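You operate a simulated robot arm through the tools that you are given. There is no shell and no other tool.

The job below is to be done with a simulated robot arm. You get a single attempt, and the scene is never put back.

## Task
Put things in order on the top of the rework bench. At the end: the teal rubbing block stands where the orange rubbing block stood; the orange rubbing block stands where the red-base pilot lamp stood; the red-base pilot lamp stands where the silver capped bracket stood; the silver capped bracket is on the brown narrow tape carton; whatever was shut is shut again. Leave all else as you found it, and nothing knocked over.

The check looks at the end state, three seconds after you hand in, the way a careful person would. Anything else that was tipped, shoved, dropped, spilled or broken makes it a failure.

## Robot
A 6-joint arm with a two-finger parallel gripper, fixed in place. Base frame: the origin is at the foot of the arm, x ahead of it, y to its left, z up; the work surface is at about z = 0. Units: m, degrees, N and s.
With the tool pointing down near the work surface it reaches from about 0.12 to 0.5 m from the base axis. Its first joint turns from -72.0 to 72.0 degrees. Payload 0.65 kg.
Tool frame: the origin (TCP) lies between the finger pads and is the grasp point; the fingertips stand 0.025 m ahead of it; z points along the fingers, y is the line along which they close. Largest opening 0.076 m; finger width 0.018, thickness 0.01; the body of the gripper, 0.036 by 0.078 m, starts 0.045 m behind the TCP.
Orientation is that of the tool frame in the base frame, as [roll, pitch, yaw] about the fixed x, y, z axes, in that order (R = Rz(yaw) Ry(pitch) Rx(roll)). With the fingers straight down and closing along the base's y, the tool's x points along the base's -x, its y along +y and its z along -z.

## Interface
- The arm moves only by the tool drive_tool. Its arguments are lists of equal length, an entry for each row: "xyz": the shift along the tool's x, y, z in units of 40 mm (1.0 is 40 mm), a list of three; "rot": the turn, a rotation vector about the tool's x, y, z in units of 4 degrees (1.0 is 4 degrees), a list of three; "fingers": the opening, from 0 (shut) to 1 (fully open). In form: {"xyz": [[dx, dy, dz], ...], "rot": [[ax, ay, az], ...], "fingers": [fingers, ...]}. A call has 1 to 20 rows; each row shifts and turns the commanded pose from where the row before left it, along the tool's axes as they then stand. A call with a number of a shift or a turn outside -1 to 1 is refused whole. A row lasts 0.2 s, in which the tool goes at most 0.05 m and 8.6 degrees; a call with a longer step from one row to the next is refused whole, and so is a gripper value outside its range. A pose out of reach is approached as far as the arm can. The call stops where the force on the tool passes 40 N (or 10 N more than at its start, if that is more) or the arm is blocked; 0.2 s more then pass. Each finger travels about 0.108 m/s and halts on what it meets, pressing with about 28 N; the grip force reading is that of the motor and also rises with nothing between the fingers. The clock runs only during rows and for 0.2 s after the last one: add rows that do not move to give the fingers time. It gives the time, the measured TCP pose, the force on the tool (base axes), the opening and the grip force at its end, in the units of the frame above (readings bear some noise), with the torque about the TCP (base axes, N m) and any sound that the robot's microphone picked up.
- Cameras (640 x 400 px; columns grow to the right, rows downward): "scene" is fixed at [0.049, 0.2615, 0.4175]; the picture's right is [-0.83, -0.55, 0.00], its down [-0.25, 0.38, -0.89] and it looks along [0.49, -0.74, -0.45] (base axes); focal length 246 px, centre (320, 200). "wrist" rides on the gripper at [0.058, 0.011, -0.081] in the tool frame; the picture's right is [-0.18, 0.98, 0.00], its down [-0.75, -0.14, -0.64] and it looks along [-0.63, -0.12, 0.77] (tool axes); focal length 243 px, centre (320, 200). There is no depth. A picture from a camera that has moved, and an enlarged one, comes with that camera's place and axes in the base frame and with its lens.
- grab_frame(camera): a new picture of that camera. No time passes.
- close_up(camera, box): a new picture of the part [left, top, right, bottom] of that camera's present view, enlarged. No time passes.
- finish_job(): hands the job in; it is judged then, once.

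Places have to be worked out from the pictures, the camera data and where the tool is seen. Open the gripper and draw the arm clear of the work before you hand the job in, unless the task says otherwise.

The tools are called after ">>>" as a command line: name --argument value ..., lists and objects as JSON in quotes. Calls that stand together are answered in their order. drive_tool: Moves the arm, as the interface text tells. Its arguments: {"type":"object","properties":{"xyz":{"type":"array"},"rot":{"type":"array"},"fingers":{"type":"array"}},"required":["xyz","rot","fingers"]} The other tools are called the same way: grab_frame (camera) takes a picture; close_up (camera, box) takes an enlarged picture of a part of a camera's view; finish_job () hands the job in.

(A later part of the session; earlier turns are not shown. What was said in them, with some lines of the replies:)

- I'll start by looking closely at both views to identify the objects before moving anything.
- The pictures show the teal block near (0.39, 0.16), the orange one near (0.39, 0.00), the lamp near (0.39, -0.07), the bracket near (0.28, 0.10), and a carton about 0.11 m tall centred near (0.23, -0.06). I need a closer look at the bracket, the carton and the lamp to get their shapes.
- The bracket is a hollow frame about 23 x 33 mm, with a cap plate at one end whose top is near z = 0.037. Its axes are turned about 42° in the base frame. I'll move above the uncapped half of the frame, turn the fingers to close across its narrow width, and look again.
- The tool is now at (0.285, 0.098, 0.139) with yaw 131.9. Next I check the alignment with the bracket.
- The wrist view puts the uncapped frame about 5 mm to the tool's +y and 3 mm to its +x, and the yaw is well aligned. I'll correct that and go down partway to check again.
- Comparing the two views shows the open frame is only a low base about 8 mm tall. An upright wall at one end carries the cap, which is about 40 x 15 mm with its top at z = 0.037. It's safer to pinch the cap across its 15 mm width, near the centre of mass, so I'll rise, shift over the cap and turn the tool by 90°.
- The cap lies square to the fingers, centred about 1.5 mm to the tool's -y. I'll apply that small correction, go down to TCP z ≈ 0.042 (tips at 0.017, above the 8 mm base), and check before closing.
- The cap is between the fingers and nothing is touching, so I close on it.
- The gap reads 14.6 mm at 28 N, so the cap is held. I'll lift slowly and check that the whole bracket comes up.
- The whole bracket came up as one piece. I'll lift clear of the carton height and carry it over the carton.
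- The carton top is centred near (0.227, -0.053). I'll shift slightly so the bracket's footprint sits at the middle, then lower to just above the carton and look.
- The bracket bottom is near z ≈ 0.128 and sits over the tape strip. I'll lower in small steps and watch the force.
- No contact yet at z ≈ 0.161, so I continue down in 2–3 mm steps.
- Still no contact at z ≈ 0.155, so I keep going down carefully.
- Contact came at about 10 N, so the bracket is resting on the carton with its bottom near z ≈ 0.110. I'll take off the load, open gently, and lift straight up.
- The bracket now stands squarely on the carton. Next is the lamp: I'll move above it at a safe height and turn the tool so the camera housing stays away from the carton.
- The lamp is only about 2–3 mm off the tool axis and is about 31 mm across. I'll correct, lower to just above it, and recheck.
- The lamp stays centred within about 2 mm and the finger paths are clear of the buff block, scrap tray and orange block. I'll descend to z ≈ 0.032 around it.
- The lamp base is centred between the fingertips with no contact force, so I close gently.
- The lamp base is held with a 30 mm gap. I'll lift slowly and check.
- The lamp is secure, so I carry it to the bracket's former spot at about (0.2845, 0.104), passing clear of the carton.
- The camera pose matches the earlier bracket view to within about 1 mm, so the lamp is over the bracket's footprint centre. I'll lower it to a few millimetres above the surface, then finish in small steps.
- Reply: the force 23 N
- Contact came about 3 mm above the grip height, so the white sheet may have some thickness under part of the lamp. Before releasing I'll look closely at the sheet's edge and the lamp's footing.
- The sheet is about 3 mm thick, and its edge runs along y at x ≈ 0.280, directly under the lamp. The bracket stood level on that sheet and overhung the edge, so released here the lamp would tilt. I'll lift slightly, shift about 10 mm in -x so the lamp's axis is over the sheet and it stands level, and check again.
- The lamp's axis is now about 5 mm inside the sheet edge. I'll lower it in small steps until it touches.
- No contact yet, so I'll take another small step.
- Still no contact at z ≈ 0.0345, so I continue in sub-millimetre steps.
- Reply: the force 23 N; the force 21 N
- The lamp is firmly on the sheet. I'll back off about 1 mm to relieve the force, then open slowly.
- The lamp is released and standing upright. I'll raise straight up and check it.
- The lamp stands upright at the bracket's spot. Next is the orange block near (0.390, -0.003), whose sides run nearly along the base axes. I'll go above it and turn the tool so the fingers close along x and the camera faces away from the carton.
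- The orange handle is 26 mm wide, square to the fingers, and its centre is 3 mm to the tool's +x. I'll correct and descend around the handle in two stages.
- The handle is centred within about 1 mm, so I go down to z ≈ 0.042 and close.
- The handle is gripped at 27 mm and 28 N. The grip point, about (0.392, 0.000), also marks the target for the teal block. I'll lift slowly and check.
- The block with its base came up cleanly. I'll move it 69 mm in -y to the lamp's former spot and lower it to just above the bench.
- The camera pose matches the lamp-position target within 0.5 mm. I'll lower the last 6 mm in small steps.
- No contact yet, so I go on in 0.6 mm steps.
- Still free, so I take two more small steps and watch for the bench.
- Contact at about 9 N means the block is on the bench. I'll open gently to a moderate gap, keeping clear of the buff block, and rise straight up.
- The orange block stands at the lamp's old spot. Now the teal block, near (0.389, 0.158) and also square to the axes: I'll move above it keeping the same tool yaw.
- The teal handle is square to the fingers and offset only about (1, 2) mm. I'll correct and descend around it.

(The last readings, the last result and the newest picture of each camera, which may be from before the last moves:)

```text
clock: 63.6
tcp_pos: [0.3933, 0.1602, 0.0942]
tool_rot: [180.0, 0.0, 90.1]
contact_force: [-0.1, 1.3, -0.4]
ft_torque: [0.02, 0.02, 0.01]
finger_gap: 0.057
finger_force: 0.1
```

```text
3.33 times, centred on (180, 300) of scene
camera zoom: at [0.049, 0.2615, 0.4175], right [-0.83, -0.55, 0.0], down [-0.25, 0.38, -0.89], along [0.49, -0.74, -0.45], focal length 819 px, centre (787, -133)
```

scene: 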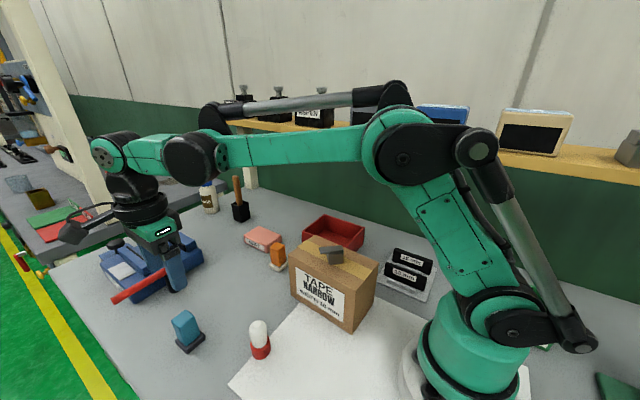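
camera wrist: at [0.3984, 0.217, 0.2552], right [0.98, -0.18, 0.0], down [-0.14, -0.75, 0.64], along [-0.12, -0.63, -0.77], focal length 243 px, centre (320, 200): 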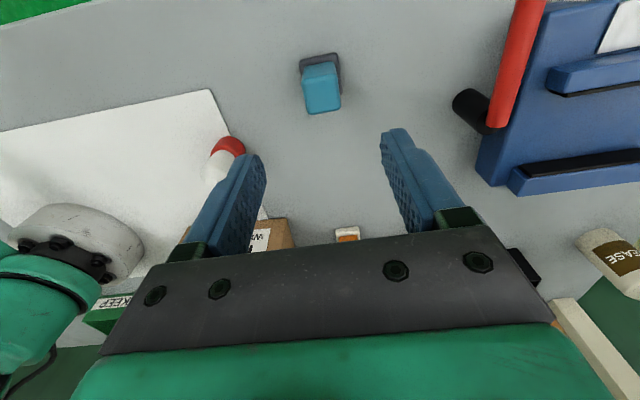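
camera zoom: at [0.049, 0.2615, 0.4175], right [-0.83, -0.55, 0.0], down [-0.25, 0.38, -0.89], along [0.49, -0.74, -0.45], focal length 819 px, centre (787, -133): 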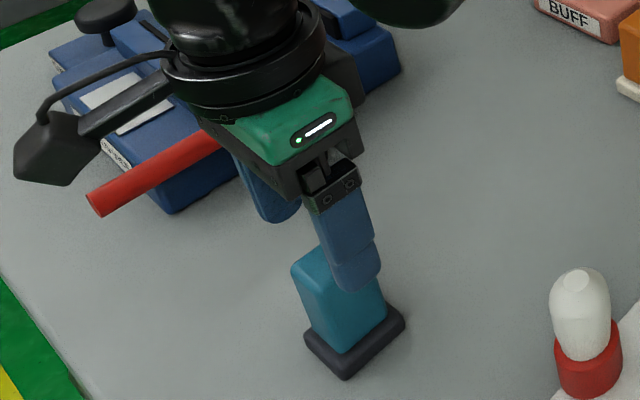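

The handle is now about 1.8 mm to the tool's -y. I'll correct, lower to z ≈ 0.042, and close.

>>> drive_tool --xyz '[[0, -0.04, 0.6], [0, 0, 0.7], [0, 0, 0]]' --rot '[[0, 0, 0], [0, 0, 0], [0, 0, 0]]' --fingers '[0.75, 0.75, 0.75]'

>>> grab_frame --camera "wrist"

>>> drive_tool --xyz '[[0, 0, 0], [0, 0, 0], [0, 0, 0], [0, 0, 0]]' --rot '[[0, 0, 0], [0, 0, 0], [0, 0, 0], [0, 0, 0]]' --fingers '[0.55, 0.4, 0.15, 0.15]'

>>> grab_frame --camera "wrist"

>>> close_up --camera "scene" --box '[120, 260, 260, 360]'

```text
clock: 64.4
tcp_pos: [0.3891, 0.1585, 0.0432]
tool_rot: [180.0, 0.0, 90.0]
contact_force: [0.3, 0.3, 0.2]
ft_torque: [-0.01, 0.03, 0.02]
finger_gap: 0.0572
finger_force: 0.1
```

```text
taken
camera wrist: at [0.4005, 0.2168, 0.1244], right [0.98, -0.18, 0.0], down [-0.14, -0.75, 0.64], along [-0.12, -0.63, -0.77], focal length 243 px, centre (320, 200)
```

wrist: 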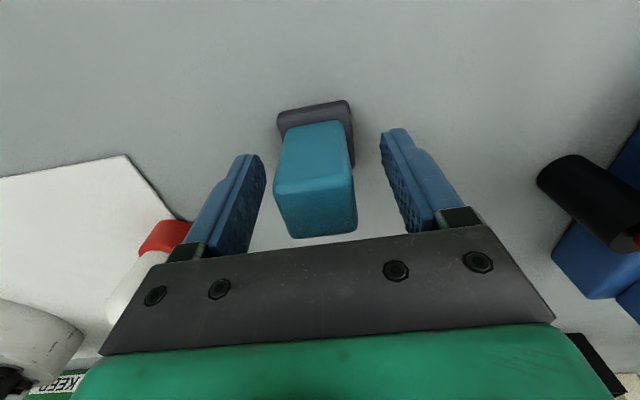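

```text
clock: 65.4
tcp_pos: [0.3906, 0.1602, 0.0436]
tool_rot: [179.8, 0.0, 90.0]
contact_force: [-0.4, -1.1, -0.2]
ft_torque: [0.01, 0.0, -0.03]
finger_gap: 0.0275
finger_force: 27.9
```

```text
taken
camera wrist: at [0.4005, 0.2168, 0.1246], right [0.98, -0.18, 0.0], down [-0.14, -0.75, 0.64], along [-0.12, -0.63, -0.77], focal length 243 px, centre (320, 200)
```

wrist: 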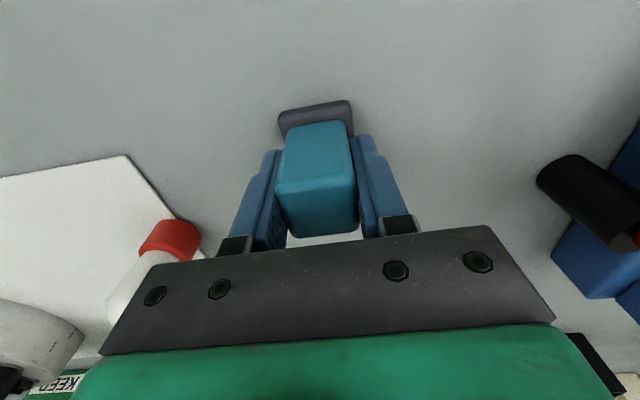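

```text
4.00 times, centred on (190, 310) of scene
camera zoom: at [0.049, 0.2616, 0.4175], right [-0.83, -0.55, 0.0], down [-0.25, 0.38, -0.89], along [0.49, -0.74, -0.45], focal length 983 px, centre (840, -240)
```

zoom: 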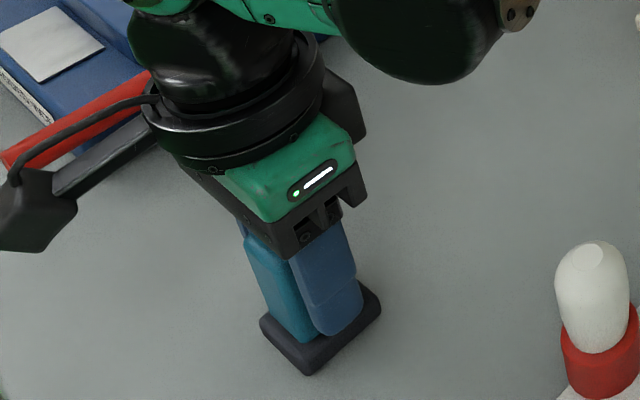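

The teal block is gripped. I'll lift it and carry it 159 mm in -y to where the orange block stood, stopping a few millimetres above the bench.

>>> drive_tool --xyz '[[0, 0, -0.1], [0, 0, -0.4], [0, 0, -1], [0, 0, 0]]' --rot '[[0, 0, 0], [0, 0, 0], [0, 0, 0], [0, 0, 0]]' --fingers '[0.15, 0.15, 0.15, 0.15]'

>>> drive_tool --xyz '[[-0.57, 0.004, 0], [-0.57, 0.004, 0], [-0.57, 0.004, 0], [-0.57, 0.004, 0], [-0.57, 0.004, 0], [-0.57, 0.004, 0], [-0.56, 0.004, 0], [0, 0, 0.6], [0, 0, 0.5], [0, 0, 0.2], [0, 0, 0]]' --rot '[[0, 0, 0], [0, 0, 0], [0, 0, 0], [0, 0, 0], [0, 0, 0], [0, 0, 0], [0, 0, 0], [0, 0, 0], [0, 0, 0], [0, 0, 0], [0, 0, 0]]' --fingers '[0.15, 0.15, 0.15, 0.15, 0.15, 0.15, 0.15, 0.15, 0.15, 0.15, 0.15]'

>>> grab_frame --camera "wrist"

>>> close_up --camera "scene" --box '[200, 190, 320, 300]'

```text
clock: 66.4
tcp_pos: [0.3927, 0.1581, 0.1028]
tool_rot: [-180.0, 0.0, 90.0]
contact_force: [-0.6, 0.0, -0.5]
ft_torque: [0.02, -0.04, -0.05]
finger_gap: 0.0275
finger_force: 27.6
```

```text
clock: 68.8
tcp_pos: [0.3917, -0.0013, 0.0501]
tool_rot: [-179.9, 0.0, 90.0]
contact_force: [0.2, 0.1, -0.5]
ft_torque: [-0.04, 0.01, 0.01]
finger_gap: 0.0277
finger_force: 28.1
```

```text
taken
camera wrist: at [0.4017, 0.0569, 0.1308], right [0.98, -0.18, 0.0], down [-0.14, -0.75, 0.64], along [-0.12, -0.63, -0.77], focal length 243 px, centre (320, 200)
```

wrist: 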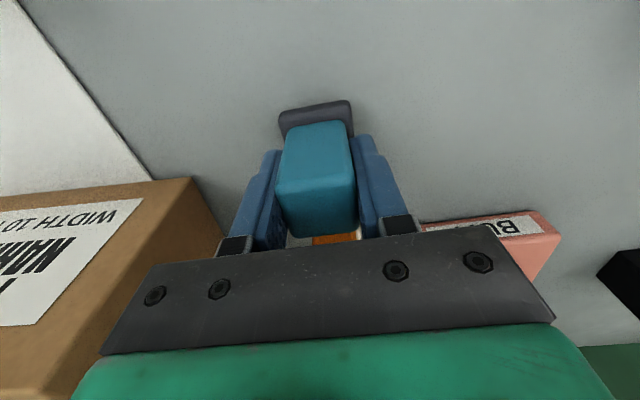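

```text
3.64 times, centred on (260, 245) of scene
camera zoom: at [0.049, 0.2615, 0.4175], right [-0.83, -0.55, 0.0], down [-0.25, 0.38, -0.89], along [0.49, -0.74, -0.45], focal length 894 px, centre (538, 36)
```

zoom: 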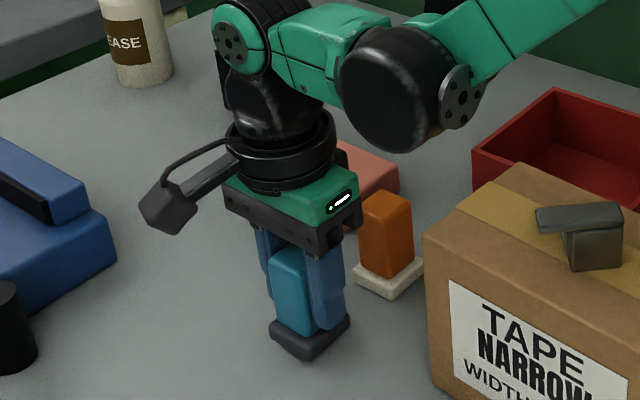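

The camera pose matches the orange block's original grip pose within 1 mm. I'll lower the last 8 mm in small steps.

>>> drive_tool --xyz '[[0, 0, 0.1], [0, 0, 0.06], [0, 0, 0]]' --rot '[[0, 0, 0], [0, 0, 0], [0, 0, 0]]' --fingers '[0.15, 0.15, 0.15]'

>>> drive_tool --xyz '[[0, 0, 0.018], [0, 0, 0]]' --rot '[[0, 0, 0], [0, 0, 0]]' --fingers '[0.15, 0.15]'

```text
clock: 69.6
tcp_pos: [0.3921, -0.0008, 0.0441]
tool_rot: [-180.0, 0.0, 90.0]
contact_force: [-0.7, 0.5, -0.6]
ft_torque: [0.01, -0.01, 0.02]
finger_gap: 0.0277
finger_force: 28.1
```

```text
clock: 70.2
tcp_pos: [0.3918, 0.0002, 0.0435]
tool_rot: [-180.0, 0.0, 90.1]
contact_force: [0.0, 0.8, -0.8]
ft_torque: [0.02, 0.01, -0.02]
finger_gap: 0.0277
finger_force: 28.1
```

No contact yet, so I continue with 0.6 mm steps.

>>> drive_tool --xyz '[[0, 0, 0.015], [0, 0, 0]]' --rot '[[0, 0, 0], [0, 0, 0]]' --fingers '[0.15, 0.15]'

>>> drive_tool --xyz '[[0, 0, 0.012], [0, 0, 0]]' --rot '[[0, 0, 0], [0, 0, 0]]' --fingers '[0.15, 0.15]'

```text
clock: 70.8
tcp_pos: [0.3914, -0.0003, 0.0434]
tool_rot: [179.8, 0.0, 90.0]
contact_force: [1.2, -1.9, 7.5]
ft_torque: [-0.01, 0.03, 0.01]
finger_gap: 0.0275
finger_force: 28.0
```

```text
clock: 71.4
tcp_pos: [0.392, -0.0004, 0.0433]
tool_rot: [-180.0, 0.0, 89.9]
contact_force: [1.4, -2.8, 21.8]
ft_torque: [-0.08, 0.02, 0.04]
finger_gap: 0.0273
finger_force: 28.1
```

The block is on the bench. I'll relieve the load, open gently, and go straight up.

>>> drive_tool --xyz '[[0, 0, -0.02], [0, 0, 0], [0, 0, 0], [0, 0, 0], [0, 0, 0], [0, 0, 0]]' --rot '[[0, 0, 0], [0, 0, 0], [0, 0, 0], [0, 0, 0], [0, 0, 0], [0, 0, 0]]' --fingers '[0.15, 0.15, 0.4, 0.5, 0.6, 0.6]'

>>> drive_tool --xyz '[[0, 0, -0.2], [0, 0, -0.6], [0, 0, -0.9], [0, 0, -0.9], [0, 0, -0.9], [0, 0, 0]]' --rot '[[0, 0, 0], [0, 0, 0], [0, 0, 0], [0, 0, 0], [0, 0, 0], [0, 0, 0]]' --fingers '[0.6, 0.6, 0.6, 0.6, 0.6, 0.6]'

>>> grab_frame --camera "wrist"

>>> grab_frame --camera "scene"

>>> close_up --camera "scene" --box '[200, 220, 400, 360]'

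```text
clock: 72.8
tcp_pos: [0.3923, 0.0003, 0.0434]
tool_rot: [180.0, -0.1, 90.0]
contact_force: [-0.8, -0.2, 0.3]
ft_torque: [0.02, 0.0, -0.01]
finger_gap: 0.0455
finger_force: 0.0
```

```text
clock: 74.2
tcp_pos: [0.3918, -0.0, 0.1841]
tool_rot: [-179.9, 0.0, 89.9]
contact_force: [-0.3, 0.0, -0.4]
ft_torque: [0.01, 0.03, 0.02]
finger_gap: 0.0456
finger_force: 0.0
```

```text
taken
camera wrist: at [0.4018, 0.057, 0.2658], right [0.98, -0.18, 0.0], down [-0.14, -0.75, 0.64], along [-0.12, -0.63, -0.77], focal length 243 px, centre (320, 200)
```

wrist: 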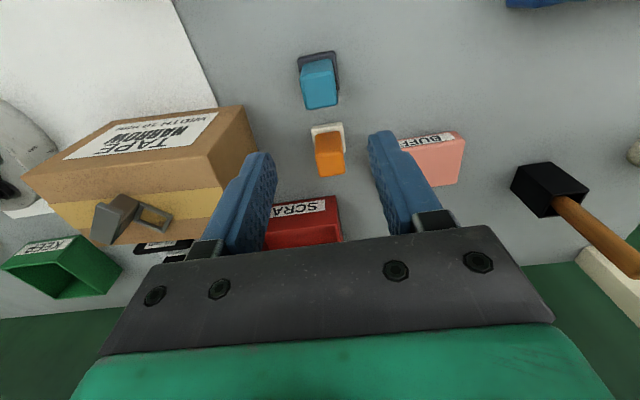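

```text
taken
```

scene: 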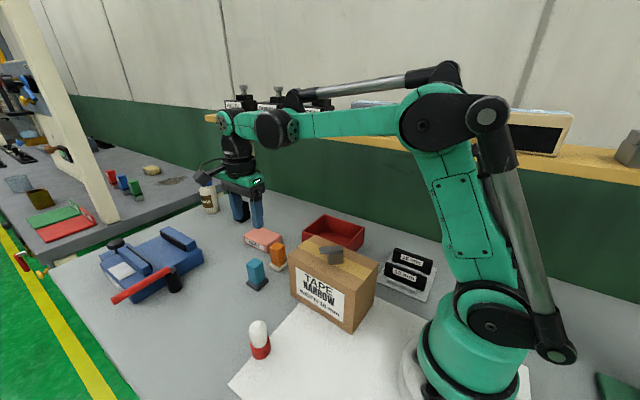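

```text
2.86 times, centred on (300, 290) of scene
camera zoom: at [0.049, 0.2615, 0.4175], right [-0.83, -0.55, 0.0], down [-0.25, 0.38, -0.89], along [0.49, -0.74, -0.45], focal length 702 px, centre (377, -57)
```

zoom: 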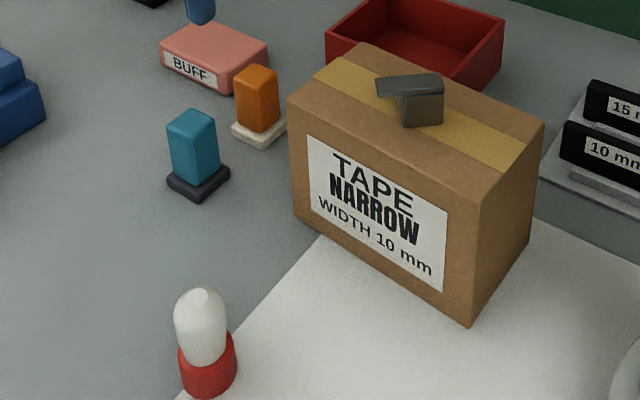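

All four objects are in place and upright. I'll open the gripper, raise the arm and draw it back clear, then make a final inspection.

>>> drive_tool --xyz '[[0, 0, -0.85], [0, 0, -0.85], [0, 0, -0.85], [0.56, -0.5, 0], [0.56, -0.5, 0], [0.56, -0.5, 0], [0.56, -0.5, 0], [0, 0, 0], [0, 0, 0]]' --rot '[[0, 0, 0], [0, 0, 0], [0, 0, 0], [0, 0, 0], [0, 0, 0], [0, 0, 0], [0, 0, 0], [0, 0, 0], [0, 0, 0]]' --fingers '[0.6, 0.6, 0.6, 0.8, 1, 1, 1, 1, 1]'

>>> grab_frame --camera "scene"

>>> close_up --camera "scene" --box '[200, 220, 400, 370]'

>>> close_up --camera "scene" --box '[220, 300, 300, 370]'

>>> grab_frame --camera "wrist"

```text
clock: 76.2
tcp_pos: [0.3126, 0.0907, 0.2868]
tool_rot: [-180.0, 0.0, 90.1]
contact_force: [0.4, 0.2, 0.0]
ft_torque: [-0.03, -0.01, -0.01]
finger_gap: 0.0762
finger_force: 0.1
```

```text
taken
```

scene: 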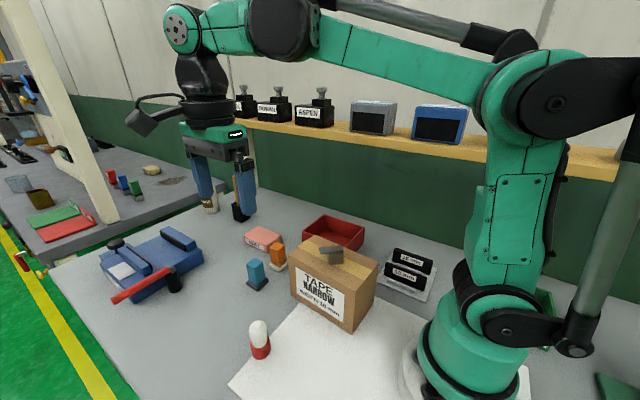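

```text
2.67 times, centred on (300, 295) of scene
camera zoom: at [0.049, 0.2616, 0.4175], right [-0.83, -0.55, 0.0], down [-0.25, 0.38, -0.89], along [0.49, -0.74, -0.45], focal length 655 px, centre (373, -53)
```

zoom: 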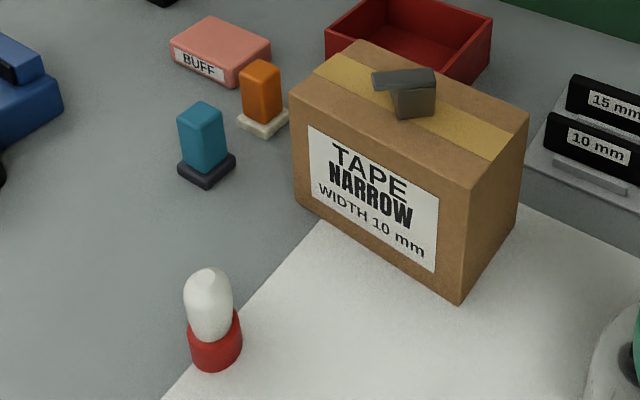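

```text
5.71 times, centred on (260, 335) of scene
camera zoom: at [0.049, 0.2616, 0.4175], right [-0.83, -0.55, 0.0], down [-0.25, 0.38, -0.89], along [0.49, -0.74, -0.45], focal length 1404 px, centre (663, -571)
```

zoom: 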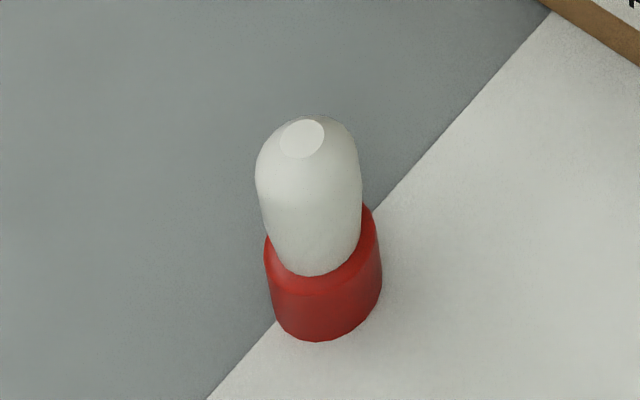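

```text
taken
camera wrist: at [0.323, 0.1476, 0.3691], right [0.98, -0.18, 0.0], down [-0.14, -0.75, 0.64], along [-0.12, -0.63, -0.77], focal length 243 px, centre (320, 200)
```

wrist: 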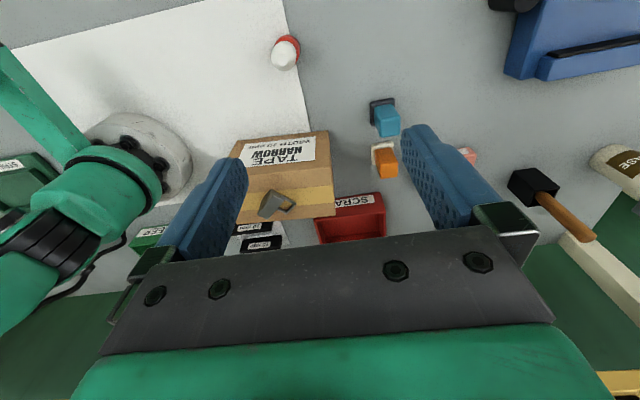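

The final views show everything in order:
- **Teal block:** at the orange block's old spot.
- **Orange block:** at the lamp's old spot.
- **Lamp:** upright at the bracket's spot, about 10 mm off its centre so it stands level on the sheet.
- **Bracket:** on the carton.
- **Everything else:** the carton, buff block, tray and vise are unmoved.

The gripper is open and the arm is clear, so I hand in.

>>> finish_job

```text
The job is handed in.
```

The job is handed in: all four objects are where you asked, upright, and nothing else on the bench was disturbed. I don't have the check's result, so this comes from the final pictures.

- **Teal rubbing block:** stands where the orange block stood, within about 1 mm.
- **Orange rubbing block:** stands where the red-base lamp stood, within about 1 mm.
- **Red-base pilot lamp:** stands where the bracket stood, but about 10 mm to one side of the centre of the bracket's footprint. The edge of the 3 mm white sheet runs through that spot, and the lamp would have leaned if set exactly there. I moved it so it stands level on the sheet, with part of its base overhanging the edge.
- **Silver capped bracket:** sits on the brown tape carton, near the middle of its top.

I opened nothing that was shut, and the carton stayed closed. The gripper is open and the arm is clear of the work.
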